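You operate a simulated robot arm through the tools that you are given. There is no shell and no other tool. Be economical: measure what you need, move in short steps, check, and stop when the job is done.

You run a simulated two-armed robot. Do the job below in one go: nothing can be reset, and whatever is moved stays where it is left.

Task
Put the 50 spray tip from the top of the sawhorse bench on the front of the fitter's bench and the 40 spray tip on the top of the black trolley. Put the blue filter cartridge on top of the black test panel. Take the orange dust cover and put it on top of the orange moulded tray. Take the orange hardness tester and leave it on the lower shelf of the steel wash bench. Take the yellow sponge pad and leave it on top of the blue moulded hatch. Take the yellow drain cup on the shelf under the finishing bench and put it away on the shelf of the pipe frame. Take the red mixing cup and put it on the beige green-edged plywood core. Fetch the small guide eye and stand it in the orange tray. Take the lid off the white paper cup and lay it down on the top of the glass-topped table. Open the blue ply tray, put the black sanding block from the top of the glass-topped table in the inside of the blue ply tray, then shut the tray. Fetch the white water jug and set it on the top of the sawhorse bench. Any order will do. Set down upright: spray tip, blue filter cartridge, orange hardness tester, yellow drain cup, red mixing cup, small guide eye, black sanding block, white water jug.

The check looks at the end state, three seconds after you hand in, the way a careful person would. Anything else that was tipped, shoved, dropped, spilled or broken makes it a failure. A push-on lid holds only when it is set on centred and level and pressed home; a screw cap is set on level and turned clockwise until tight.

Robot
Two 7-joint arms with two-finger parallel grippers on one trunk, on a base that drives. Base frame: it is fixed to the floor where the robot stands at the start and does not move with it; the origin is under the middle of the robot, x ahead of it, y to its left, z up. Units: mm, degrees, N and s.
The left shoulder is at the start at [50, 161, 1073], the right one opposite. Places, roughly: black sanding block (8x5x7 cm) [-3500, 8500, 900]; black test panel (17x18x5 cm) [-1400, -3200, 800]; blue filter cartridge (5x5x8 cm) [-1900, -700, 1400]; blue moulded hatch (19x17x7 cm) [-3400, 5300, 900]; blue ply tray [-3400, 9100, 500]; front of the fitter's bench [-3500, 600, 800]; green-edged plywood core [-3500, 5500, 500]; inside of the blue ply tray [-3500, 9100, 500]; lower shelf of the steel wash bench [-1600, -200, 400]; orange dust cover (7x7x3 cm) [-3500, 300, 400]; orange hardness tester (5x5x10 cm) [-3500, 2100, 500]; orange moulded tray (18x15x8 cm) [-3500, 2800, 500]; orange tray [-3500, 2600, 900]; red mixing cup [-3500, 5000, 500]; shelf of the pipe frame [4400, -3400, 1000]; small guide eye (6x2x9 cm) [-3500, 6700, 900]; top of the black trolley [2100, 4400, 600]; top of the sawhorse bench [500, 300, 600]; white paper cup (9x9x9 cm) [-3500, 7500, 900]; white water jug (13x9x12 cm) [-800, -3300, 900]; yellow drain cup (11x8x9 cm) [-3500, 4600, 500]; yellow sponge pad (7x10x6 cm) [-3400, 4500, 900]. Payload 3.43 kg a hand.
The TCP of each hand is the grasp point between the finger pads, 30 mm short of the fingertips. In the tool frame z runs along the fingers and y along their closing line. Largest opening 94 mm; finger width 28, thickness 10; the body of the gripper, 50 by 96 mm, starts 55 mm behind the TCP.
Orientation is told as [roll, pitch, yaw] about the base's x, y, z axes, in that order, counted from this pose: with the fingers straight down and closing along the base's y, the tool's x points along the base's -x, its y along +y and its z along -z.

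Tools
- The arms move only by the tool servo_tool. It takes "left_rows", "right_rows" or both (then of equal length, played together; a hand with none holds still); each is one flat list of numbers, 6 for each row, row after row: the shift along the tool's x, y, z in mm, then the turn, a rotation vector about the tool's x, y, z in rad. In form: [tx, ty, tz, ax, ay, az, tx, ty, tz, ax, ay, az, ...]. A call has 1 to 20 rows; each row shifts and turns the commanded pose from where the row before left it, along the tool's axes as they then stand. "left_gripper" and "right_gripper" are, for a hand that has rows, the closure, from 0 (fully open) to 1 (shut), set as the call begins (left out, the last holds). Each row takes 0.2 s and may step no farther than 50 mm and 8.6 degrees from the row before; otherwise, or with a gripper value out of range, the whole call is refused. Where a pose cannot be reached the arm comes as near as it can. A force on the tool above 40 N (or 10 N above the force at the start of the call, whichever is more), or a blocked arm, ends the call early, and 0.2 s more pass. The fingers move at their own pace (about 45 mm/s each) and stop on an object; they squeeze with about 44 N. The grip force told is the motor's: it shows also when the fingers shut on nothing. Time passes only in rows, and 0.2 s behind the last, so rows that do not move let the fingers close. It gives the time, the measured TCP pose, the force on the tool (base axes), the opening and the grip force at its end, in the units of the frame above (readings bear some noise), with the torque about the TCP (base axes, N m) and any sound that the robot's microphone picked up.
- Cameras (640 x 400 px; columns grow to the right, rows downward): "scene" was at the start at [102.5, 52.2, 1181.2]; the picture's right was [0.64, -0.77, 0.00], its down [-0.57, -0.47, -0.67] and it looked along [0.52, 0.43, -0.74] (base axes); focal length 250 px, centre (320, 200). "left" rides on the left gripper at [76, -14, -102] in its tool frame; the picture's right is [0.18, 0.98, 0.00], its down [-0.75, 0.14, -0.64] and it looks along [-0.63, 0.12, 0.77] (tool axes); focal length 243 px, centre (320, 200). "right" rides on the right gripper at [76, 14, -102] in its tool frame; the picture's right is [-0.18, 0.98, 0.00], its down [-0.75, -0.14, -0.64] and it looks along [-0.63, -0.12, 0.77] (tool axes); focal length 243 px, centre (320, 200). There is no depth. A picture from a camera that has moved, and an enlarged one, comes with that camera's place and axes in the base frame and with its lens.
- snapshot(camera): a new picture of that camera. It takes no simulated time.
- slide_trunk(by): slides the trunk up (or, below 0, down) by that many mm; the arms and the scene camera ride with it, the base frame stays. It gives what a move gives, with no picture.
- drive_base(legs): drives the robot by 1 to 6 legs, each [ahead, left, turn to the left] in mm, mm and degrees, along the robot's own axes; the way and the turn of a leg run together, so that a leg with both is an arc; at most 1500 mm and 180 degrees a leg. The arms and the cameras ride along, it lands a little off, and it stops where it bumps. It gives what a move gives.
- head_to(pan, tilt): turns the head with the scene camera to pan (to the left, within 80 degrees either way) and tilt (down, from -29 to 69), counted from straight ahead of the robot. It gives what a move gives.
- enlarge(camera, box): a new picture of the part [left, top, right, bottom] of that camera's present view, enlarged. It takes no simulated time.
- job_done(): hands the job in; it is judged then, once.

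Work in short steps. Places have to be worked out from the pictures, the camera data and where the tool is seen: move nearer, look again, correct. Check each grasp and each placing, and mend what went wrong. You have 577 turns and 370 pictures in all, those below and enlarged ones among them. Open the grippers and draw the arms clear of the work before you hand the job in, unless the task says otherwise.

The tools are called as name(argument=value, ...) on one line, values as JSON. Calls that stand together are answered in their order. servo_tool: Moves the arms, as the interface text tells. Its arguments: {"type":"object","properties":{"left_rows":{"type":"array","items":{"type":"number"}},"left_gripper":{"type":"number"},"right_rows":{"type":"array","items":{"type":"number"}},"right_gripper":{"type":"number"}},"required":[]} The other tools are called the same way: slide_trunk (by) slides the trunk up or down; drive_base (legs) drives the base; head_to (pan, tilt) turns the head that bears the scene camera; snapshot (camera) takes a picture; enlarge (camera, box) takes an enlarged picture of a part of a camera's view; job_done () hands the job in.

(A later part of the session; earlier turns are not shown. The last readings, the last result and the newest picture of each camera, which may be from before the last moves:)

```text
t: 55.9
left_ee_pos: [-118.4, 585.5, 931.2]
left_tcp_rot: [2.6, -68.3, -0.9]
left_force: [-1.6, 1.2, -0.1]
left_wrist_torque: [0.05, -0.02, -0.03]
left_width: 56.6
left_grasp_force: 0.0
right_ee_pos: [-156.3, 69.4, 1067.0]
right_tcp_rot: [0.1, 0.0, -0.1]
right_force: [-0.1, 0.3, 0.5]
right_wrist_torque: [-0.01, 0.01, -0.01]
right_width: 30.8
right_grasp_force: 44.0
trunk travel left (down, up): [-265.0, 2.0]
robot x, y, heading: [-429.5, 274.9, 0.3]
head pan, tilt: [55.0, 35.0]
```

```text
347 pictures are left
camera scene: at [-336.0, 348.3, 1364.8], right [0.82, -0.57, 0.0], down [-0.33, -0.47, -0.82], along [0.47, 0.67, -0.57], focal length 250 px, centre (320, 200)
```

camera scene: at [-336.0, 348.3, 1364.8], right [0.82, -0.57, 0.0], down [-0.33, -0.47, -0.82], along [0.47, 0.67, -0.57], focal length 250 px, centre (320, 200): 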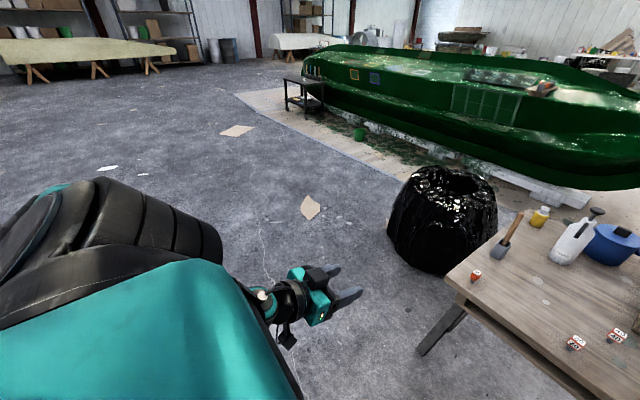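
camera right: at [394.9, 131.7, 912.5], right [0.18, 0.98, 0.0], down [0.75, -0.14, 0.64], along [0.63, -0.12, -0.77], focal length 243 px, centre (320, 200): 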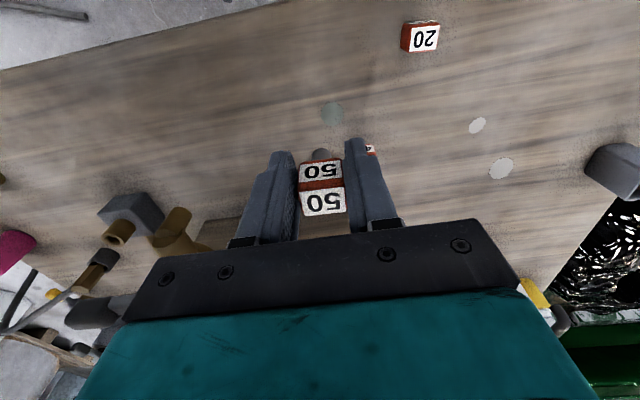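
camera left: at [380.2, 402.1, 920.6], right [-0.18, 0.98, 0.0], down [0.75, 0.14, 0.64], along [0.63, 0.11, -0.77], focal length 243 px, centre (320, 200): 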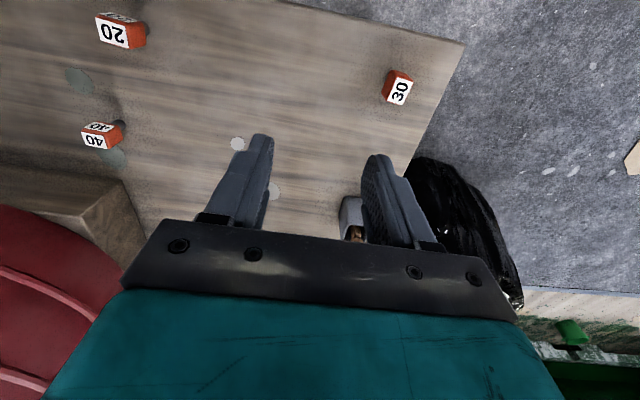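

The elbow dropped with the hand forward. Now move inward in this posture, then pitch back down.

servo_tool(left_rows=[0, -40, 0, 0, 0, 0, 0, -40, 0, 0, 0, 0, 0, -40, 0, 0, 0, 0, 0, -40, 0, 0, 0, 0, 0, -40, 0, 0, 0, 0, 0, -40, 0, 0, 0, 0])

servo_tool(left_rows=[0, 0, 0, 0, 0.14, 0, 0, 0, 0, 0, 0.14, 0, 0, 0, 0, 0, 0.14, 0, 0, 0, 0, 0, 0.14, 0, 0, 0, 0, 0, 0.14, 0, 0, 0, 0, 0, 0.14, 0, 0, 0, 0, 0, 0.14, 0, 0, 0, 0, 0, 0.14, 0, 0, 0, 0, 0, 0.07, 0])

```text
t: 57.1
left_ee_pos: [-99.8, 502.1, 929.2]
left_tcp_rot: [29.5, -68.6, -16.0]
left_force: [0.4, 0.6, 0.7]
left_wrist_torque: [0.0, 0.01, 0.0]
left_width: 56.4
left_grasp_force: 0.0
right_ee_pos: [-154.2, 69.4, 1067.2]
right_tcp_rot: [-0.1, 0.0, 0.0]
right_force: [-0.2, 1.1, -0.3]
right_wrist_torque: [0.0, 0.02, 0.02]
right_width: 30.8
right_grasp_force: 43.9
trunk travel left (down, up): [-265.0, 2.0]
robot x, y, heading: [-426.5, 273.7, 0.1]
head pan, tilt: [55.0, 35.0]
stopped in row 5 (left hand): the arm was blocked; the commanded pose is now the measured one
```

```text
t: 58.8
left_ee_pos: [-105.5, 552.5, 926.8]
left_tcp_rot: [21.3, -13.9, 5.8]
left_force: [-0.7, 0.5, 0.3]
left_wrist_torque: [-0.02, -0.02, 0.01]
left_width: 56.4
left_grasp_force: 0.1
left hand out of reach, approached as far as the arm can: row 8
right_ee_pos: [-155.9, 69.9, 1067.3]
right_tcp_rot: [0.0, 0.0, -0.1]
right_force: [0.1, -0.4, -0.7]
right_wrist_torque: [0.0, -0.03, 0.01]
right_width: 30.8
right_grasp_force: 44.3
trunk travel left (down, up): [-265.0, 2.0]
robot x, y, heading: [-428.6, 278.6, -0.2]
head pan, tilt: [55.0, 35.0]
stopped in row 8 (left hand): the arm was blocked; the commanded pose is now the measured one
```

Let me see what blocks it.

head_to(pan=45, tilt=60)

snapshot(camera="scene")

snapshot(camera="left")

```text
t: 59.7
left_ee_pos: [-105.4, 553.5, 927.9]
left_tcp_rot: [21.1, -13.8, 5.8]
left_force: [-0.1, 0.5, 0.2]
left_wrist_torque: [0.01, -0.01, -0.04]
left_width: 56.5
left_grasp_force: 0.1
right_ee_pos: [-156.9, 69.8, 1067.3]
right_tcp_rot: [0.1, 0.0, -0.1]
right_force: [-0.1, -0.2, -0.7]
right_wrist_torque: [-0.02, -0.02, 0.0]
right_width: 30.6
right_grasp_force: 43.8
trunk travel left (down, up): [-265.0, 2.0]
robot x, y, heading: [-429.0, 279.4, -0.3]
head pan, tilt: [45.0, 60.0]
```

```text
346 pictures are left
camera scene: at [-339.4, 323.3, 1330.5], right [0.71, -0.71, 0.0], down [-0.61, -0.61, -0.5], along [0.35, 0.35, -0.87], focal length 250 px, centre (320, 200)
```

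scene: 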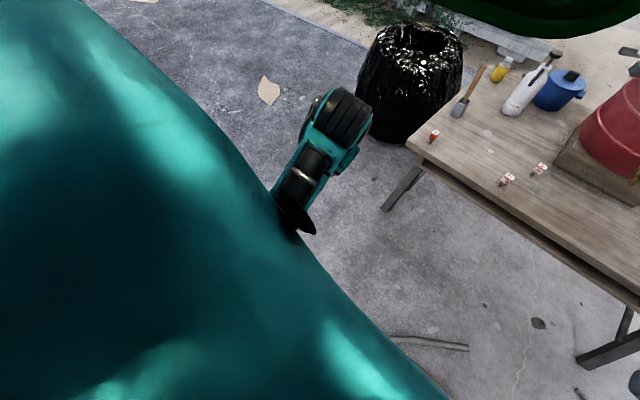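

```text
345 pictures are left
camera left: at [-195.6, 492.4, 995.8], right [-0.36, 0.88, 0.3], down [0.58, -0.04, 0.81], along [0.73, 0.46, -0.5], focal length 243 px, centre (320, 200)
```

left: 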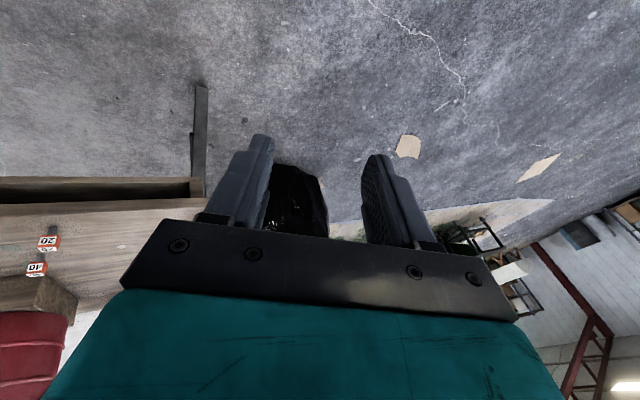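

The forearm is tucked under the torso. I'll move the hand forward and up, leveling it out as I go.

servo_tool(left_rows=[-40, 0, 0, 0, 0, 0, -40, 0, 0, 0, 0, 0, -40, 0, 0, 0.12, 0.08, 0, -20, 0, 0, 0.12, 0.08, 0, 0, 0, 0, 0.12, 0.08, 0, 0, 0, 0, 0, 0, 0])

snapshot(camera="scene")

```text
t: 61.1
left_ee_pos: [27.5, 572.4, 956.9]
left_tcp_rot: [0.9, -0.2, 8.8]
left_force: [0.1, -0.2, -0.6]
left_wrist_torque: [0.01, 0.01, -0.03]
left_width: 56.3
left_grasp_force: 0.0
right_ee_pos: [-156.3, 69.8, 1067.2]
right_tcp_rot: [0.0, 0.1, 0.0]
right_force: [-0.1, 0.2, -0.8]
right_wrist_torque: [0.03, -0.03, 0.0]
right_width: 30.7
right_grasp_force: 44.4
trunk travel left (down, up): [-265.0, 2.0]
robot x, y, heading: [-432.0, 275.4, -0.1]
head pan, tilt: [45.0, 60.0]
```

```text
344 pictures are left
camera scene: at [-339.5, 323.1, 1330.5], right [0.71, -0.71, 0.0], down [-0.61, -0.61, -0.5], along [0.35, 0.35, -0.87], focal length 250 px, centre (320, 200)
```

scene: 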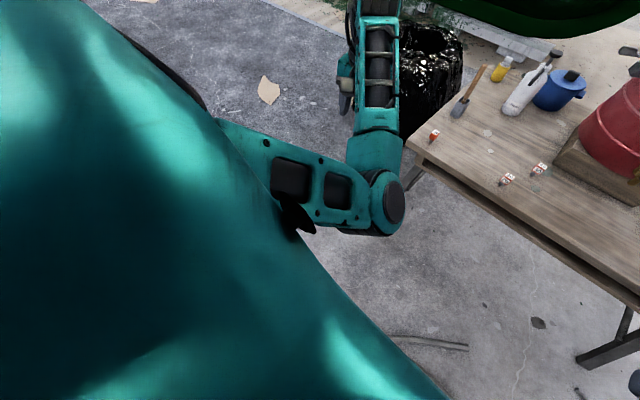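

Posture is different now: elbow low and inside. Try moving inward and down with this.

servo_tool(left_rows=[10, -40, 0, 0, 0, 0, 10, -40, 0, 0, 0, 0, 10, -40, 0, 0, 0, 0, 10, -40, 0, 0, 0, 0, 0, -40, 0, 0, 0, 0, 0, -40, 0, 0, 0, 0])

servo_tool(left_rows=[0, 0, 40, 0, 0, 0, 0, 0, 40, 0, 0, 0, 0, 0, 40, 0, 0, 0, 0, 0, 40, 0, 0, 0])

snapshot(camera="scene")

```text
t: 62.5
left_ee_pos: [51.8, 332.8, 917.8]
left_tcp_rot: [0.2, -0.3, 8.5]
left_force: [-0.2, -0.1, 1.5]
left_wrist_torque: [0.03, 0.0, 0.01]
left_width: 56.6
left_grasp_force: 0.0
left hand out of reach, approached as far as the arm can: row 1, 2, 3, 4
right_ee_pos: [-155.7, 70.1, 1067.6]
right_tcp_rot: [0.1, -0.1, -0.1]
right_force: [-0.4, 0.0, -1.3]
right_wrist_torque: [-0.01, 0.0, 0.0]
right_width: 30.7
right_grasp_force: 43.7
trunk travel left (down, up): [-265.0, 2.0]
robot x, y, heading: [-431.2, 279.0, 0.1]
head pan, tilt: [45.0, 60.0]
```

```text
t: 63.5
left_ee_pos: [52.2, 336.6, 756.1]
left_tcp_rot: [0.4, -0.3, 8.3]
left_force: [-0.2, -0.4, 0.0]
left_wrist_torque: [0.04, 0.01, 0.01]
left_width: 56.1
left_grasp_force: 0.0
right_ee_pos: [-155.4, 68.8, 1067.6]
right_tcp_rot: [0.0, 0.0, 0.0]
right_force: [-0.5, -0.4, -1.8]
right_wrist_torque: [-0.01, 0.01, 0.02]
right_width: 31.0
right_grasp_force: 43.8
trunk travel left (down, up): [-265.0, 2.0]
robot x, y, heading: [-429.4, 277.2, 0.1]
head pan, tilt: [45.0, 60.0]
```

```text
343 pictures are left
camera scene: at [-339.3, 323.5, 1330.5], right [0.71, -0.71, 0.0], down [-0.61, -0.61, -0.5], along [0.35, 0.35, -0.87], focal length 250 px, centre (320, 200)
```

scene: 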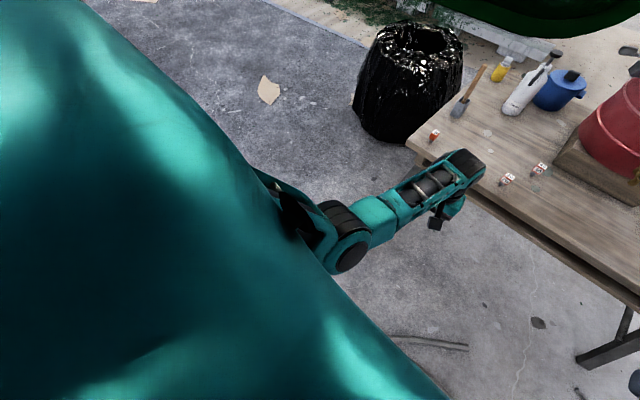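

This posture reaches well. Straightening the yaw, raising a bit, and driving back to the bench.

servo_tool(left_rows=[0, 0, -30, 0, 0, 0.07, 0, 0, -30, 0, 0, 0.075, 0, 0, 0, 0, 0, 0])

drive_base(legs=[[0, -147, 0], [500, 0, 0]])

snapshot(camera="left")

```text
t: 64.3
left_ee_pos: [55.6, 334.6, 823.9]
left_tcp_rot: [0.1, -0.7, 0.0]
left_force: [0.0, 0.5, -0.8]
left_wrist_torque: [0.03, 0.0, -0.01]
left_width: 56.6
left_grasp_force: 0.1
right_ee_pos: [-155.3, 69.5, 1068.6]
right_tcp_rot: [-0.1, 0.0, 0.0]
right_force: [-0.7, 0.2, -0.4]
right_wrist_torque: [-0.01, 0.0, 0.0]
right_width: 30.7
right_grasp_force: 43.9
trunk travel left (down, up): [-265.0, 2.0]
robot x, y, heading: [-427.5, 276.3, -0.0]
head pan, tilt: [45.0, 60.0]
```

```text
t: 68.1
left_ee_pos: [545.4, 182.5, 822.6]
left_tcp_rot: [0.2, -0.6, -0.3]
left_force: [0.3, -0.6, -0.3]
left_wrist_torque: [-0.01, 0.02, 0.01]
left_width: 56.5
left_grasp_force: 0.1
right_ee_pos: [332.5, -82.8, 1065.8]
right_tcp_rot: [0.0, 0.0, -0.6]
right_force: [0.1, 0.3, -0.5]
right_wrist_torque: [0.0, -0.02, 0.0]
right_width: 30.5
right_grasp_force: 44.0
trunk travel left (down, up): [-265.0, 2.0]
robot x, y, heading: [64.7, 124.9, -0.2]
head pan, tilt: [45.0, 60.0]
```

```text
342 pictures are left
camera left: at [469.5, 168.2, 923.3], right [-0.18, 0.98, 0.0], down [0.75, 0.13, 0.65], along [0.64, 0.12, -0.76], focal length 243 px, centre (320, 200)
```

left: 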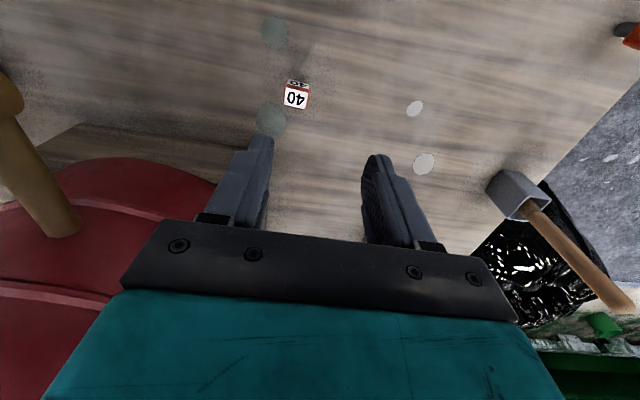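

The 40 tip is at about (554,160). Lowering over it.

servo_tool(left_rows=[-3, -11, 20, 0, 0, 0, -3, -11, 20, 0, 0, 0, 0, 0, 30, 0, 0, 0, 0, 0, 20, 0, 0, 0, 0, 0, 0, 0, 0, 0])

snapshot(camera="left")

```text
t: 69.3
left_ee_pos: [551.7, 159.7, 731.9]
left_tcp_rot: [0.1, -0.7, -0.3]
left_force: [-0.7, -0.5, 0.2]
left_wrist_torque: [0.02, 0.01, -0.02]
left_width: 56.7
left_grasp_force: 0.1
right_ee_pos: [333.1, -82.5, 1066.3]
right_tcp_rot: [0.0, 0.0, -0.5]
right_force: [-0.1, -0.1, 0.6]
right_wrist_torque: [-0.06, 0.01, -0.02]
right_width: 30.6
right_grasp_force: 44.1
trunk travel left (down, up): [-265.0, 2.0]
robot x, y, heading: [60.4, 124.6, -0.2]
head pan, tilt: [45.0, 60.0]
```

```text
341 pictures are left
camera left: at [475.4, 145.8, 832.5], right [-0.18, 0.98, 0.0], down [0.75, 0.14, 0.65], along [0.64, 0.12, -0.76], focal length 243 px, centre (320, 200)
```

left: 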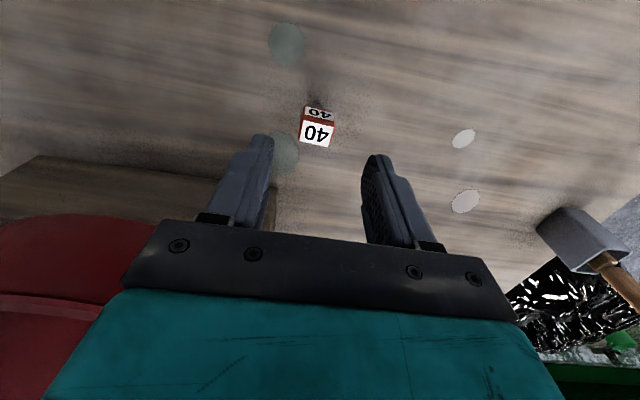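

Aligned. Descend and close, then lift.

servo_tool(left_rows=[0, -1, 25, 0, 0, 0, 0, 0, 25, 0, 0, 0, 0, 0, 20, 0, 0, 0, 0, 0, 9, 0, 0, 0, 0, 0, 0, 0, 0, 0])

servo_tool(left_rows=[0, 0, 0, 0, 0, 0, 0, 0, 0, 0, 0, 0, 0, 0, 0, 0, 0, 0, 0, 0, 0, 0, 0, 0], left_gripper=1)

servo_tool(left_rows=[0, 0, -25, 0, 0, 0, 0, 0, -45, 0, 0, 0, 0, 0, -45, 0, 0, 0, 0, 0, -45, 0, 0, 0])

snapshot(camera="left")

```text
t: 70.5
left_ee_pos: [543.6, 166.1, 670.6]
left_tcp_rot: [0.2, -0.8, -0.3]
left_force: [0.0, 0.5, 0.3]
left_wrist_torque: [-0.04, -0.01, -0.01]
left_width: 56.5
left_grasp_force: 0.0
left hand out of reach, approached as far as the arm can: row 3, 4
right_ee_pos: [332.7, -82.7, 1067.7]
right_tcp_rot: [0.1, 0.0, -0.5]
right_force: [-0.1, -0.2, -0.2]
right_wrist_torque: [0.0, -0.02, 0.02]
right_width: 30.7
right_grasp_force: 43.6
trunk travel left (down, up): [-265.0, 2.0]
robot x, y, heading: [58.4, 122.4, -0.1]
head pan, tilt: [45.0, 60.0]
```

```text
t: 71.5
left_ee_pos: [544.1, 164.4, 671.9]
left_tcp_rot: [0.2, -0.8, -0.3]
left_force: [-0.3, -0.7, 1.2]
left_wrist_torque: [-0.03, -0.02, 0.01]
left_width: 27.6
left_grasp_force: 44.3
right_ee_pos: [332.7, -80.9, 1067.4]
right_tcp_rot: [0.0, 0.0, -0.4]
right_force: [0.0, 0.7, -0.6]
right_wrist_torque: [0.01, 0.04, 0.01]
right_width: 30.4
right_grasp_force: 44.0
trunk travel left (down, up): [-265.0, 2.0]
robot x, y, heading: [63.0, 124.9, -0.2]
head pan, tilt: [45.0, 60.0]
```

```text
t: 72.5
left_ee_pos: [543.5, 166.2, 831.9]
left_tcp_rot: [0.3, -0.8, -0.3]
left_force: [-0.6, -0.2, 0.1]
left_wrist_torque: [0.0, 0.0, 0.0]
left_width: 27.2
left_grasp_force: 44.1
right_ee_pos: [332.7, -82.1, 1066.7]
right_tcp_rot: [0.1, 0.0, -0.5]
right_force: [-0.3, -0.3, -0.8]
right_wrist_torque: [0.0, -0.02, 0.01]
right_width: 30.8
right_grasp_force: 43.5
trunk travel left (down, up): [-265.0, 2.0]
robot x, y, heading: [59.4, 124.3, -0.2]
head pan, tilt: [45.0, 60.0]
```

```text
340 pictures are left
camera left: at [465.3, 151.8, 932.9], right [-0.18, 0.98, 0.0], down [0.75, 0.13, 0.65], along [0.64, 0.12, -0.76], focal length 243 px, centre (320, 200)
```

left: 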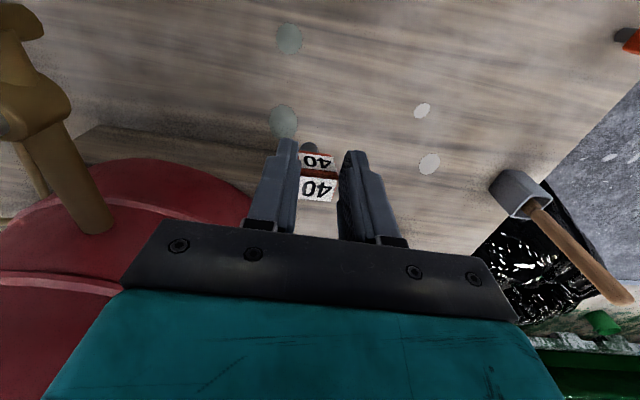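

The 40 tip is held too. Now back off and slide left toward the trolley, keeping heading.

drive_base(legs=[[-500, 0, 0], [0, 1430, 0], [0, 1430, 0], [0, 1415, 0]])

head_to(pan=0, tilt=20)

snapshot(camera="scene")

```text
t: 95.4
left_ee_pos: [160.0, 4399.0, 831.7]
left_tcp_rot: [0.2, -0.7, -1.1]
left_force: [0.1, 0.8, -0.5]
left_wrist_torque: [0.01, -0.04, 0.02]
left_width: 26.5
left_grasp_force: 43.8
right_ee_pos: [-53.1, 4155.0, 1068.0]
right_tcp_rot: [0.0, 0.1, -1.2]
right_force: [-0.6, 0.0, 0.5]
right_wrist_torque: [0.02, -0.01, -0.02]
right_width: 30.8
right_grasp_force: 43.5
trunk travel left (down, up): [-265.0, 2.0]
robot x, y, heading: [-320.3, 4362.8, -1.1]
head pan, tilt: [45.0, 60.0]
```

```text
t: 96.5
left_ee_pos: [160.3, 4399.4, 831.8]
left_tcp_rot: [0.2, -0.8, -1.1]
left_force: [-0.9, 0.1, 0.8]
left_wrist_torque: [-0.02, 0.01, -0.01]
left_width: 26.7
left_grasp_force: 44.0
right_ee_pos: [-53.7, 4153.9, 1066.3]
right_tcp_rot: [0.1, 0.0, -1.3]
right_force: [0.2, -0.4, -0.2]
right_wrist_torque: [-0.03, 0.0, 0.0]
right_width: 30.8
right_grasp_force: 43.6
trunk travel left (down, up): [-265.0, 2.0]
robot x, y, heading: [-321.8, 4370.6, -1.0]
head pan, tilt: [0.0, 20.0]
```

```text
339 pictures are left
camera scene: at [-185.9, 4363.8, 1388.6], right [-0.02, -1.0, 0.0], down [-0.34, 0.01, -0.94], along [0.94, -0.02, -0.34], focal length 250 px, centre (320, 200)
```

scene: 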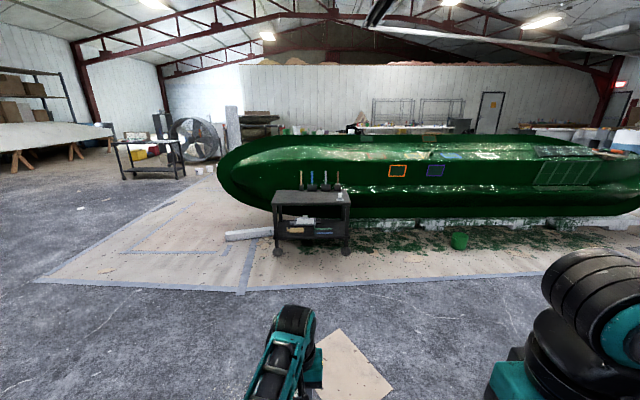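

The trolley is straight ahead. Drive closer and look.

drive_base(legs=[[1150, 0, 1]])

head_to(pan=0, tilt=42)

snapshot(camera="scene")

```text
t: 102.3
left_ee_pos: [1304.6, 4393.3, 832.5]
left_tcp_rot: [0.1, -0.7, -0.1]
left_force: [-0.2, -0.5, -0.5]
left_wrist_torque: [0.04, 0.04, -0.03]
left_width: 26.5
left_grasp_force: 44.1
right_ee_pos: [1097.7, 4143.2, 1067.9]
right_tcp_rot: [0.1, 0.0, -0.3]
right_force: [0.5, -0.1, -0.4]
right_wrist_torque: [0.01, 0.02, -0.02]
right_width: 30.8
right_grasp_force: 44.3
trunk travel left (down, up): [-265.0, 2.0]
robot x, y, heading: [827.3, 4350.1, -0.4]
head pan, tilt: [0.0, 20.0]
```

```text
t: 103.2
left_ee_pos: [1305.2, 4392.2, 832.6]
left_tcp_rot: [0.2, -0.8, -0.1]
left_force: [0.8, 0.1, -0.5]
left_wrist_torque: [-0.02, 0.02, 0.0]
left_width: 26.3
left_grasp_force: 43.5
right_ee_pos: [1095.8, 4143.6, 1067.8]
right_tcp_rot: [-0.1, 0.0, -0.2]
right_force: [0.2, 0.3, 0.1]
right_wrist_torque: [0.0, 0.01, 0.03]
right_width: 30.9
right_grasp_force: 44.0
trunk travel left (down, up): [-265.0, 2.0]
robot x, y, heading: [824.8, 4350.7, -0.3]
head pan, tilt: [0.0, 42.0]
```

```text
338 pictures are left
camera scene: at [950.3, 4351.5, 1354.3], right [0.0, -1.0, 0.0], down [-0.67, 0.0, -0.74], along [0.74, 0.0, -0.67], focal length 250 px, centre (320, 200)
```

scene: 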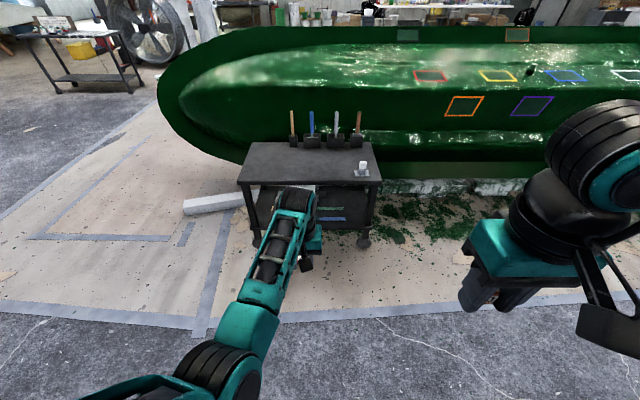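

Trolley's front strip is free near y≈4400–4550. Driving closer with the left hand over it.

drive_base(legs=[[630, 40, 0]])

snapshot(camera="scene")

snapshot(camera="left")

```text
t: 106.7
left_ee_pos: [1939.6, 4430.7, 831.3]
left_tcp_rot: [0.2, -0.8, -0.1]
left_force: [0.6, -0.4, -0.6]
left_wrist_torque: [-0.02, 0.03, 0.02]
left_width: 26.5
left_grasp_force: 43.9
right_ee_pos: [1732.2, 4182.7, 1066.7]
right_tcp_rot: [0.0, 0.0, -0.2]
right_force: [1.0, 0.1, -1.7]
right_wrist_torque: [0.0, -0.03, 0.0]
right_width: 30.6
right_grasp_force: 43.5
trunk travel left (down, up): [-265.0, 2.0]
robot x, y, heading: [1457.8, 4390.2, -0.2]
head pan, tilt: [0.0, 42.0]
```

```text
337 pictures are left
camera scene: at [1585.1, 4389.4, 1354.2], right [0.0, -1.0, 0.0], down [-0.67, 0.0, -0.74], along [0.74, 0.0, -0.67], focal length 250 px, centre (320, 200)
```

scene: 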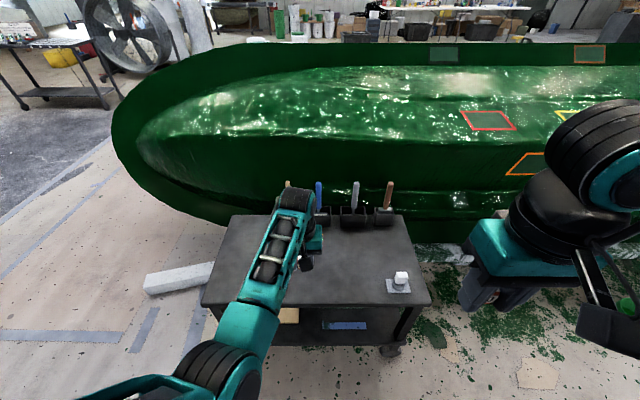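

```text
336 pictures are left
camera left: at [1862.9, 4416.1, 932.4], right [-0.18, 0.98, 0.0], down [0.75, 0.14, 0.65], along [0.64, 0.12, -0.76], focal length 243 px, centre (320, 200)
```

left: 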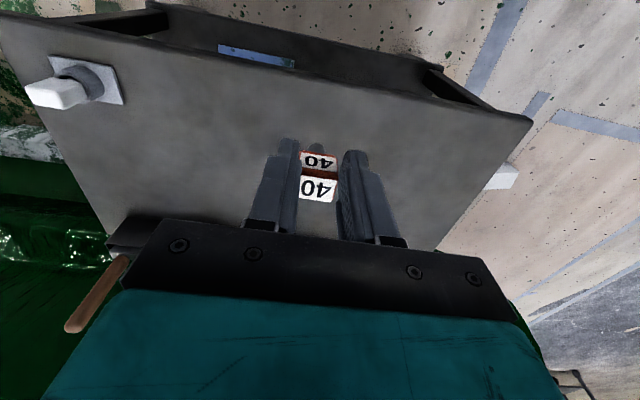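

Trolley edge is near x≈1953, top z≈565. Move 75 mm closer and lower the trunk by 110.

drive_base(legs=[[75, 20, 0]])

slide_trunk(by=-130)

snapshot(camera="left")

snapshot(camera="scene")

```text
t: 107.8
left_ee_pos: [2014.4, 4451.8, 831.3]
left_tcp_rot: [0.2, -0.7, 0.0]
left_force: [-0.6, -0.1, 0.8]
left_wrist_torque: [0.03, -0.02, 0.01]
left_width: 26.6
left_grasp_force: 44.2
right_ee_pos: [1805.9, 4203.1, 1066.9]
right_tcp_rot: [0.0, 0.0, -0.1]
right_force: [1.1, 0.3, -0.6]
right_wrist_torque: [0.01, 0.02, 0.02]
right_width: 30.8
right_grasp_force: 44.0
trunk travel left (down, up): [-265.0, 2.0]
robot x, y, heading: [1532.8, 4406.2, -0.5]
head pan, tilt: [0.0, 42.0]
```

```text
t: 109.4
left_ee_pos: [2014.0, 4450.1, 702.6]
left_tcp_rot: [0.2, -0.8, -0.1]
left_force: [0.4, 0.6, 0.1]
left_wrist_torque: [0.0, 0.0, -0.01]
left_width: 26.2
left_grasp_force: 43.8
right_ee_pos: [1805.1, 4202.0, 936.5]
right_tcp_rot: [-0.1, 0.1, -0.2]
right_force: [-0.1, -0.4, -0.9]
right_wrist_torque: [0.02, 0.02, -0.05]
right_width: 30.7
right_grasp_force: 43.7
trunk travel left (down, up): [-135.0, 132.0]
robot x, y, heading: [1535.8, 4408.4, -0.3]
head pan, tilt: [0.0, 42.0]
```

```text
335 pictures are left
camera left: at [1937.1, 4436.0, 802.9], right [-0.18, 0.98, 0.0], down [0.74, 0.14, 0.65], along [0.64, 0.12, -0.76], focal length 243 px, centre (320, 200)
```

left: 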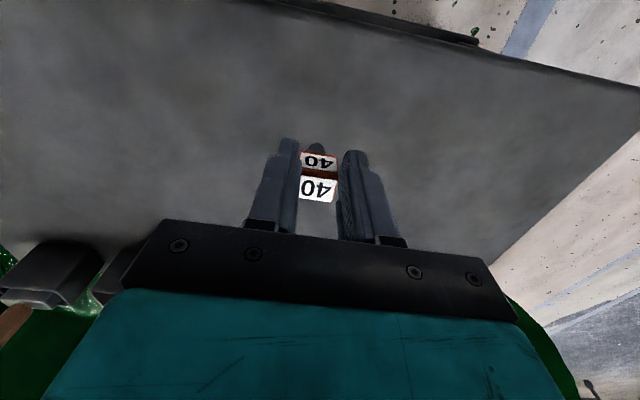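

```text
334 pictures are left
camera scene: at [1658.9, 4409.2, 1224.3], right [0.0, -1.0, 0.0], down [-0.67, 0.0, -0.74], along [0.74, 0.0, -0.67], focal length 250 px, centre (320, 200)
```

scene: 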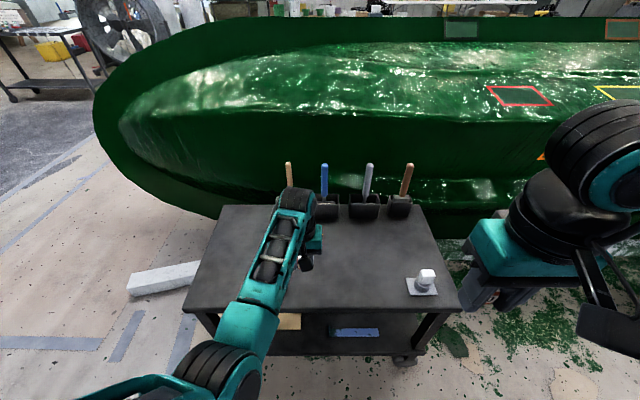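

Lowering slowly to touch.

servo_tool(left_rows=[0, 0, 20, 0, 0, 0, 0, 0, 20, 0, 0, 0, 0, 0, 15, 0, 0, 0, 0, 0, 5, 0, 0, 0, 0, 0, 0, 0, 0, 0])

servo_tool(left_rows=[0, 0, 3, 0, 0, 0, 0, 0, 3, 0, 0, 0, 0, 0, 3, 0, 0, 0, 0, 0, 0, 0, 0, 0])

```text
t: 110.4
left_ee_pos: [2018.2, 4446.8, 650.9]
left_tcp_rot: [0.1, -1.5, -0.1]
left_force: [-2.4, 1.5, 14.8]
left_wrist_torque: [0.08, -0.08, 0.04]
left_width: 26.3
left_grasp_force: 43.6
right_ee_pos: [1804.2, 4203.2, 937.3]
right_tcp_rot: [0.0, 0.0, -0.1]
right_force: [0.3, 1.0, -0.3]
right_wrist_torque: [-0.01, -0.02, -0.01]
right_width: 30.7
right_grasp_force: 43.8
trunk travel left (down, up): [-135.0, 132.0]
robot x, y, heading: [1534.6, 4408.1, -0.2]
head pan, tilt: [0.0, 42.0]
stopped in row 5 (left hand): the force on the tool passed its limit (the readings are from after the stop); the commanded pose is now the measured one
```

```text
t: 110.9
left_ee_pos: [2020.9, 4448.3, 650.2]
left_tcp_rot: [0.1, -2.1, -0.1]
left_force: [-2.6, 1.6, 13.9]
left_wrist_torque: [0.05, -0.08, 0.08]
left_width: 26.9
left_grasp_force: 44.4
right_ee_pos: [1803.7, 4202.0, 938.2]
right_tcp_rot: [0.1, -0.1, 0.0]
right_force: [0.3, -0.3, -0.6]
right_wrist_torque: [-0.01, 0.0, -0.02]
right_width: 31.0
right_grasp_force: 44.3
trunk travel left (down, up): [-135.0, 132.0]
robot x, y, heading: [1531.4, 4406.3, 0.2]
head pan, tilt: [0.0, 42.0]
stopped in row 2 (left hand): the force on the tool passed its limit (the readings are from after the stop); the commanded pose is now the measured one
```

Contact at z≈650. Relieving slightly, straightening pitch, then releasing.

servo_tool(left_rows=[2, 0, -1.5, 0, 0.025, 0, 0, 0, 0, 0, 0, 0])

servo_tool(left_rows=[0, 0, 0, 0, 0, 0, 0, 0, 0, 0, 0, 0, 0, 0, 0, 0, 0, 0], left_gripper=0.5)

servo_tool(left_rows=[0, 0, -20, 0, 0, 0, 0, 0, -40, 0, 0, 0, 0, 0, -40, 0, 0, 0, 0, 0, -40, 0, 0, 0])

snapshot(camera="left")

```text
t: 111.5
left_ee_pos: [2017.6, 4448.3, 652.2]
left_tcp_rot: [0.0, -0.6, -0.2]
left_force: [4.8, -0.3, 15.1]
left_wrist_torque: [0.03, -0.6, -0.01]
left_width: 26.8
left_grasp_force: 44.4
right_ee_pos: [1803.8, 4201.9, 937.4]
right_tcp_rot: [0.0, -0.1, 0.0]
right_force: [-0.8, -0.4, -0.9]
right_wrist_torque: [0.03, -0.03, -0.04]
right_width: 30.8
right_grasp_force: 43.8
trunk travel left (down, up): [-135.0, 132.0]
robot x, y, heading: [1534.4, 4411.1, -0.2]
head pan, tilt: [0.0, 42.0]
```

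```text
t: 112.3
left_ee_pos: [2017.9, 4447.5, 650.4]
left_tcp_rot: [0.1, -0.3, -0.1]
left_force: [-0.2, 0.0, -0.1]
left_wrist_torque: [0.03, -0.02, -0.01]
left_width: 46.9
left_grasp_force: 0.1
right_ee_pos: [1805.0, 4202.8, 937.0]
right_tcp_rot: [0.0, 0.0, -0.1]
right_force: [-0.3, 0.4, -0.3]
right_wrist_torque: [0.01, -0.02, 0.03]
right_width: 30.8
right_grasp_force: 44.4
trunk travel left (down, up): [-135.0, 132.0]
robot x, y, heading: [1533.2, 4411.3, -0.0]
head pan, tilt: [0.0, 42.0]
```

```text
t: 113.3
left_ee_pos: [2016.7, 4447.7, 788.6]
left_tcp_rot: [0.1, -0.2, -0.1]
left_force: [-0.7, 0.1, 0.0]
left_wrist_torque: [-0.01, 0.02, -0.01]
left_width: 47.4
left_grasp_force: 0.0
right_ee_pos: [1806.2, 4201.6, 937.3]
right_tcp_rot: [0.0, 0.0, -0.1]
right_force: [0.2, -0.4, 0.6]
right_wrist_torque: [0.03, -0.02, 0.0]
right_width: 30.9
right_grasp_force: 44.3
trunk travel left (down, up): [-135.0, 132.0]
robot x, y, heading: [1533.7, 4409.8, -0.0]
head pan, tilt: [0.0, 42.0]
```

```text
333 pictures are left
camera left: at [1940.6, 4434.1, 891.0], right [-0.18, 0.98, 0.0], down [0.75, 0.14, 0.65], along [0.63, 0.12, -0.76], focal length 243 px, centre (320, 200)
```

left: 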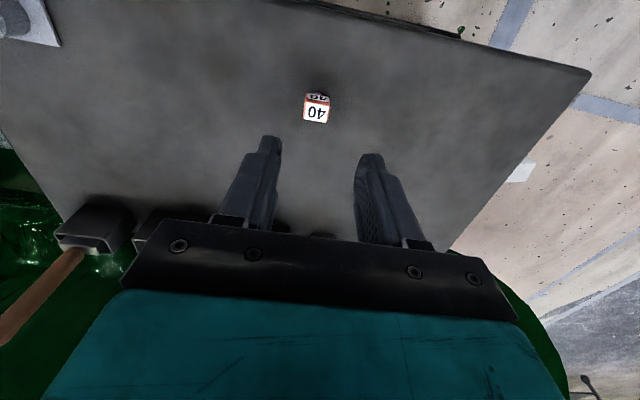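

The 40 tip stands on the trolley. Backing off, turning around to face the far side, and looking.

drive_base(legs=[[-1200, 0, 0], [0, 0, 180]])

head_to(pan=0, tilt=12)

snapshot(camera="scene")

head_to(pan=60, tilt=12)

snapshot(camera="scene")

```text
t: 126.9
left_ee_pos: [-156.3, 4345.4, 789.4]
left_tcp_rot: [0.1, -0.3, -176.6]
left_force: [0.8, -0.6, 0.9]
left_wrist_torque: [0.02, 0.0, 0.02]
left_width: 46.7
left_grasp_force: 0.1
right_ee_pos: [38.9, 4604.7, 936.2]
right_tcp_rot: [0.0, -0.1, -176.6]
right_force: [-0.5, 0.1, 0.1]
right_wrist_torque: [-0.01, 0.0, 0.03]
right_width: 30.9
right_grasp_force: 44.2
trunk travel left (down, up): [-135.0, 132.0]
robot x, y, heading: [322.3, 4413.1, -176.7]
head pan, tilt: [0.0, 42.0]
```

```text
t: 127.9
left_ee_pos: [-156.4, 4346.5, 790.5]
left_tcp_rot: [0.1, -0.3, -176.7]
left_force: [0.3, -1.4, 0.0]
left_wrist_torque: [0.04, -0.01, -0.05]
left_width: 47.1
left_grasp_force: 0.1
right_ee_pos: [39.5, 4605.7, 936.8]
right_tcp_rot: [0.0, 0.0, -176.7]
right_force: [-0.8, 0.4, -0.6]
right_wrist_torque: [0.01, 0.01, 0.01]
right_width: 30.7
right_grasp_force: 43.6
trunk travel left (down, up): [-135.0, 132.0]
robot x, y, heading: [322.8, 4415.9, -176.7]
head pan, tilt: [0.0, 12.0]
```

```text
332 pictures are left
camera scene: at [192.2, 4409.3, 1271.6], right [-0.06, 1.0, 0.0], down [0.21, 0.01, -0.98], along [-0.98, -0.06, -0.21], focal length 250 px, centre (320, 200)
```

scene: 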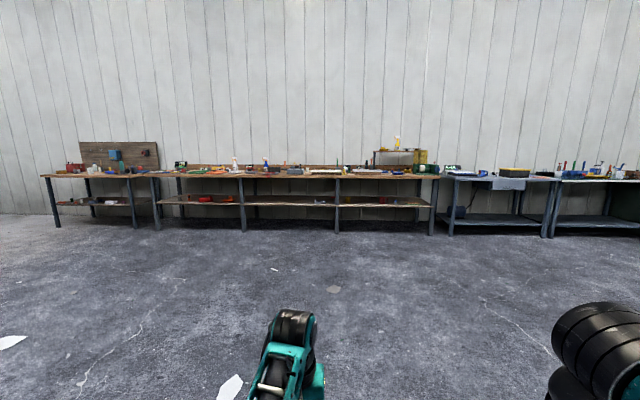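

```text
t: 129.2
left_ee_pos: [-158.3, 4346.0, 789.4]
left_tcp_rot: [0.1, -0.3, -176.6]
left_force: [-0.2, 0.1, -0.2]
left_wrist_torque: [-0.03, 0.01, 0.01]
left_width: 47.1
left_grasp_force: 0.1
right_ee_pos: [38.7, 4605.8, 936.1]
right_tcp_rot: [0.0, 0.0, -176.6]
right_force: [-0.5, -0.7, -0.3]
right_wrist_torque: [-0.01, 0.05, 0.01]
right_width: 30.8
right_grasp_force: 44.1
trunk travel left (down, up): [-135.0, 132.0]
robot x, y, heading: [319.0, 4417.8, -176.6]
head pan, tilt: [60.0, 12.0]
```

```text
331 pictures are left
camera scene: at [243.5, 4331.5, 1271.7], right [-0.89, 0.45, 0.0], down [0.09, 0.19, -0.98], along [-0.44, -0.87, -0.21], focal length 250 px, centre (320, 200)
```

scene: 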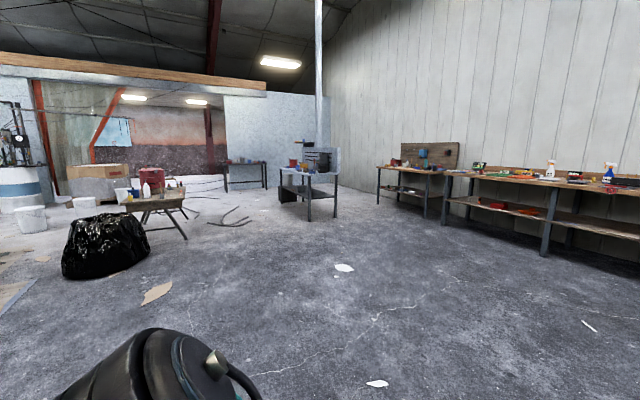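

The floor is clear. Drive to face the fitter's bench.

drive_base(legs=[[0, 0, -3.4], [1450, 0, 0], [1350, 0, 0], [0, 1270, 0], [0, 1270, 0], [0, 1270, 0]])

head_to(pan=0, tilt=30)

snapshot(camera="scene")

```text
t: 160.9
left_ee_pos: [-2874.6, 563.3, 789.5]
left_tcp_rot: [0.0, -0.3, -178.5]
left_force: [-0.3, 0.3, 0.4]
left_wrist_torque: [0.02, 0.0, 0.01]
left_width: 47.1
left_grasp_force: 0.0
right_ee_pos: [-2669.0, 816.3, 937.4]
right_tcp_rot: [0.1, 0.1, -178.4]
right_force: [-0.2, -0.5, -0.8]
right_wrist_torque: [-0.02, 0.03, -0.01]
right_width: 30.6
right_grasp_force: 44.2
trunk travel left (down, up): [-135.0, 132.0]
robot x, y, heading: [-2392.9, 617.0, -178.5]
head pan, tilt: [60.0, 12.0]
```

```text
t: 162.2
left_ee_pos: [-2875.5, 564.0, 788.8]
left_tcp_rot: [0.1, -0.4, -178.5]
left_force: [1.1, -0.1, -0.4]
left_wrist_torque: [0.01, -0.02, -0.04]
left_width: 47.4
left_grasp_force: 0.0
right_ee_pos: [-2669.7, 816.0, 937.1]
right_tcp_rot: [0.0, 0.0, -178.5]
right_force: [1.0, 0.0, -0.4]
right_wrist_torque: [0.0, -0.01, 0.03]
right_width: 30.7
right_grasp_force: 44.0
trunk travel left (down, up): [-135.0, 132.0]
robot x, y, heading: [-2396.6, 617.6, -178.5]
head pan, tilt: [0.0, 30.0]
```

```text
330 pictures are left
camera scene: at [-2521.4, 615.6, 1242.6], right [-0.03, 1.0, 0.0], down [0.5, 0.01, -0.87], along [-0.87, -0.02, -0.5], focal length 250 px, centre (320, 200)
```

scene: 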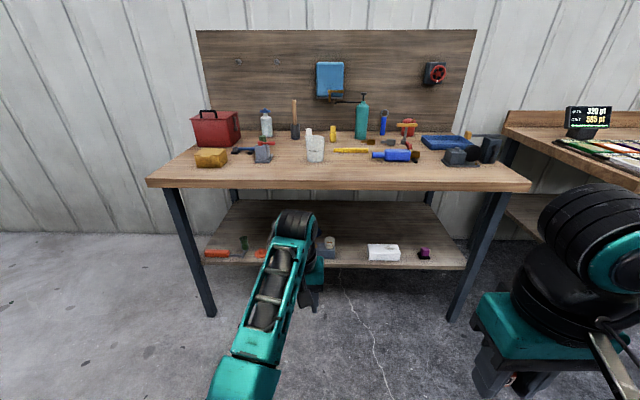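

Front strip of the bench is free around (-3480, 615). First move the left hand up and aside, bring the right hand inward.

servo_tool(left_rows=[0, 30, -40, 0, 0, 0, 0, 30, -40, 0, 0, 0, 20, 30, -40, 0, 0, 0, 20, 30, -40, 0, 0, 0, 20, 30, -20, 0, 0, 0, 20, 30, 0, 0, 0, 0], right_rows=[-20, 40, 0, 0, 0, 0, -20, 40, 0, 0, 0, 0, -25, 40, 0, 0, 0, 0, -25, 40, 0, 0, 0, 0, -25, 40, 0, 0, 0, 0, -25, 40, 0, 0, 0, 0])

snapshot(camera="scene")

```text
refused: row 3 steps farther than a row can; nothing moved
```

```text
329 pictures are left
camera scene: at [-2521.4, 615.6, 1242.6], right [-0.03, 1.0, 0.0], down [0.5, 0.01, -0.87], along [-0.87, -0.02, -0.5], focal length 250 px, centre (320, 200)
```

scene: 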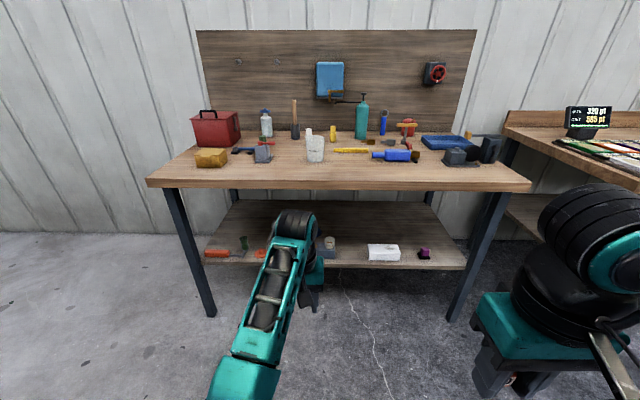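

Same with smaller rows.

servo_tool(left_rows=[0, 25, -40, 0, 0, 0, 0, 25, -40, 0, 0, 0, 15, 25, -35, 0, 0, 0, 20, 25, -35, 0, 0, 0, 20, 30, -10, 0, 0, 0, 20, 30, 0, 0, 0, 0, 0, 0, 0, 0, 0, 0], right_rows=[-20, 40, 0, 0, 0, 0, -20, 40, 0, 0, 0, 0, -25, 40, 0, 0, 0, 0, -25, 40, 0, 0, 0, 0, -25, 40, 0, 0, 0, 0, -25, 40, 0, 0, 0, 0, 0, 0, 0, 0, 0, 0])

snapshot(camera="scene")

```text
t: 163.8
left_ee_pos: [-2899.3, 393.6, 833.7]
left_tcp_rot: [0.8, -0.2, -177.9]
left_force: [0.5, -0.2, 0.0]
left_wrist_torque: [-0.04, 0.0, -0.02]
left_width: 46.9
left_grasp_force: 0.0
left hand out of reach, approached as far as the arm can: row 1, 2, 3, 4, 5, 6
right_ee_pos: [-2806.2, 572.2, 938.2]
right_tcp_rot: [0.0, 0.0, -178.5]
right_force: [0.8, -0.4, 0.4]
right_wrist_torque: [0.02, 0.02, 0.04]
right_width: 31.0
right_grasp_force: 44.1
trunk travel left (down, up): [-135.0, 132.0]
robot x, y, heading: [-2394.1, 619.0, -178.3]
head pan, tilt: [0.0, 30.0]
```

```text
328 pictures are left
camera scene: at [-2521.4, 615.7, 1242.6], right [-0.03, 1.0, 0.0], down [0.5, 0.01, -0.87], along [-0.87, -0.02, -0.5], focal length 250 px, centre (320, 200)
```

scene: 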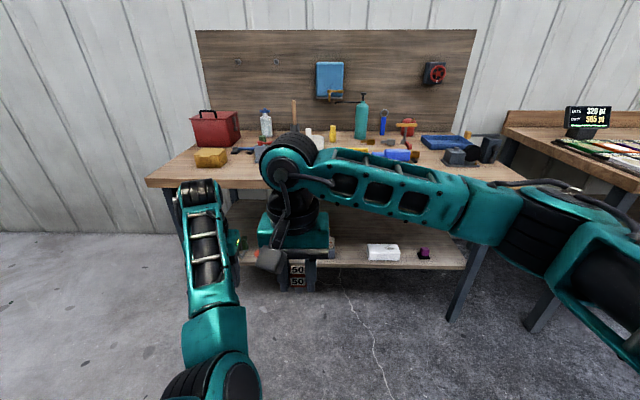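

The right arm reaches across fine. Raising the trunk and pulling the left hand back before approaching.

slide_trunk(by=130)

servo_tool(left_rows=[40, 10, 0, 0, 0, 0, 40, 10, 0, 0, 0, 0, 40, 10, 0, 0, 0, 0, 40, 10, 0, 0, 0, 0, 0, 0, 0, 0, 0, 0])

drive_base(legs=[[620, -45, -1.6]])

snapshot(camera="scene")

snapshot(camera="right")

```text
t: 165.4
left_ee_pos: [-2901.8, 392.2, 965.7]
left_tcp_rot: [0.7, -0.3, -177.8]
left_force: [0.6, -0.7, -0.4]
left_wrist_torque: [-0.01, -0.03, 0.03]
left_width: 46.6
left_grasp_force: 0.1
right_ee_pos: [-2807.4, 571.8, 1067.0]
right_tcp_rot: [0.0, 0.0, -178.5]
right_force: [0.0, -0.5, -1.3]
right_wrist_torque: [0.0, 0.0, -0.02]
right_width: 30.5
right_grasp_force: 43.6
trunk travel left (down, up): [-265.0, 2.0]
robot x, y, heading: [-2394.0, 615.0, -178.6]
head pan, tilt: [0.0, 30.0]
```

```text
t: 166.8
left_ee_pos: [-2818.8, 350.0, 938.9]
left_tcp_rot: [0.2, -6.0, -178.6]
left_force: [-0.4, 0.7, 0.2]
left_wrist_torque: [0.03, 0.0, -0.01]
left_width: 46.8
left_grasp_force: 0.1
left hand out of reach, approached as far as the arm can: row 1, 2, 3, 4
right_ee_pos: [-2805.6, 570.9, 1066.7]
right_tcp_rot: [0.0, 0.1, -178.5]
right_force: [0.7, 0.4, 0.6]
right_wrist_torque: [0.02, -0.02, -0.03]
right_width: 30.8
right_grasp_force: 44.0
trunk travel left (down, up): [-265.0, 2.0]
robot x, y, heading: [-2392.7, 617.4, -178.5]
head pan, tilt: [0.0, 30.0]
stopped in row 5 (left hand): the arm was blocked; the commanded pose is now the measured one
```

```text
t: 170.3
left_ee_pos: [-3444.9, 399.2, 938.8]
left_tcp_rot: [0.2, -6.1, 179.7]
left_force: [-0.3, 1.2, 0.8]
left_wrist_torque: [-0.02, -0.01, 0.02]
left_width: 46.8
left_grasp_force: 0.0
right_ee_pos: [-3426.4, 622.6, 1067.7]
right_tcp_rot: [0.1, 0.0, 179.8]
right_force: [0.0, 0.0, 0.1]
right_wrist_torque: [0.0, -0.01, 0.02]
right_width: 30.9
right_grasp_force: 44.1
trunk travel left (down, up): [-265.0, 2.0]
robot x, y, heading: [-3009.4, 658.0, 179.8]
head pan, tilt: [0.0, 30.0]
```

```text
327 pictures are left
camera scene: at [-3140.1, 657.9, 1372.5], right [0.0, 1.0, 0.0], down [0.5, 0.0, -0.87], along [-0.87, 0.0, -0.5], focal length 250 px, centre (320, 200)
```

scene: 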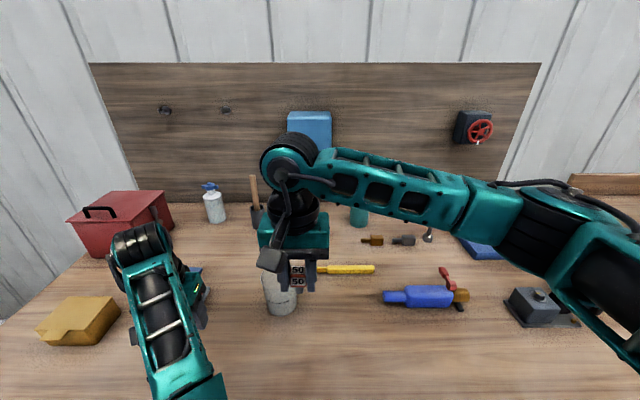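

```text
326 pictures are left
camera right: at [-3349.3, 608.0, 1169.6], right [-0.19, -0.98, 0.0], down [-0.75, 0.14, 0.64], along [-0.63, 0.12, -0.77], focal length 243 px, centre (320, 200)
```

right: 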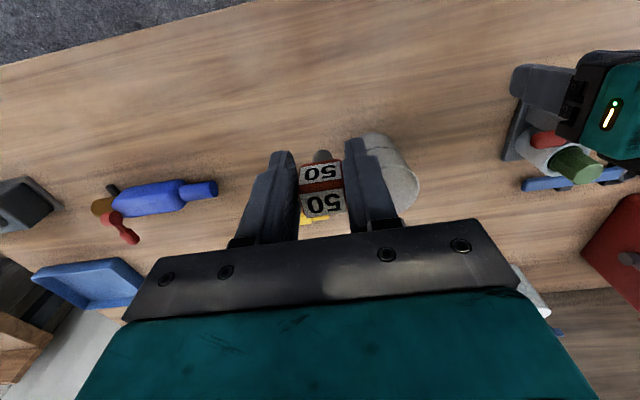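

The spot under the right hand is free, with a jug nearby behind. Shift 25 mm right and lower.

servo_tool(right_rows=[0, -13, 20, 0, 0, 0, 0, -12, 40, 0, 0, 0, 0, 0, 40, 0, 0, 0, 0, 0, 40, 0, 0, 0, 0, 0, 30, 0, 0, 0])

snapshot(camera="right")

```text
t: 171.5
left_ee_pos: [-3443.3, 400.5, 941.3]
left_tcp_rot: [0.2, -6.2, 179.7]
left_force: [0.3, -0.5, -0.2]
left_wrist_torque: [-0.01, 0.02, 0.01]
left_width: 46.9
left_grasp_force: 0.1
right_ee_pos: [-3425.0, 646.2, 902.0]
right_tcp_rot: [0.2, -0.4, 179.8]
right_force: [2.5, 2.7, 24.1]
right_wrist_torque: [0.15, 0.18, -0.01]
right_width: 31.0
right_grasp_force: 44.4
trunk travel left (down, up): [-265.0, 2.0]
robot x, y, heading: [-3012.4, 655.7, 179.8]
head pan, tilt: [0.0, 30.0]
```

```text
325 pictures are left
camera right: at [-3348.7, 632.2, 1002.9], right [-0.19, -0.98, 0.01], down [-0.75, 0.15, 0.65], along [-0.64, 0.12, -0.76], focal length 243 px, centre (320, 200)
```

right: 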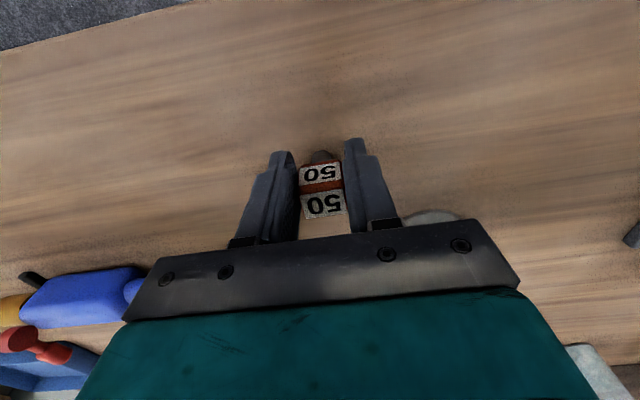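

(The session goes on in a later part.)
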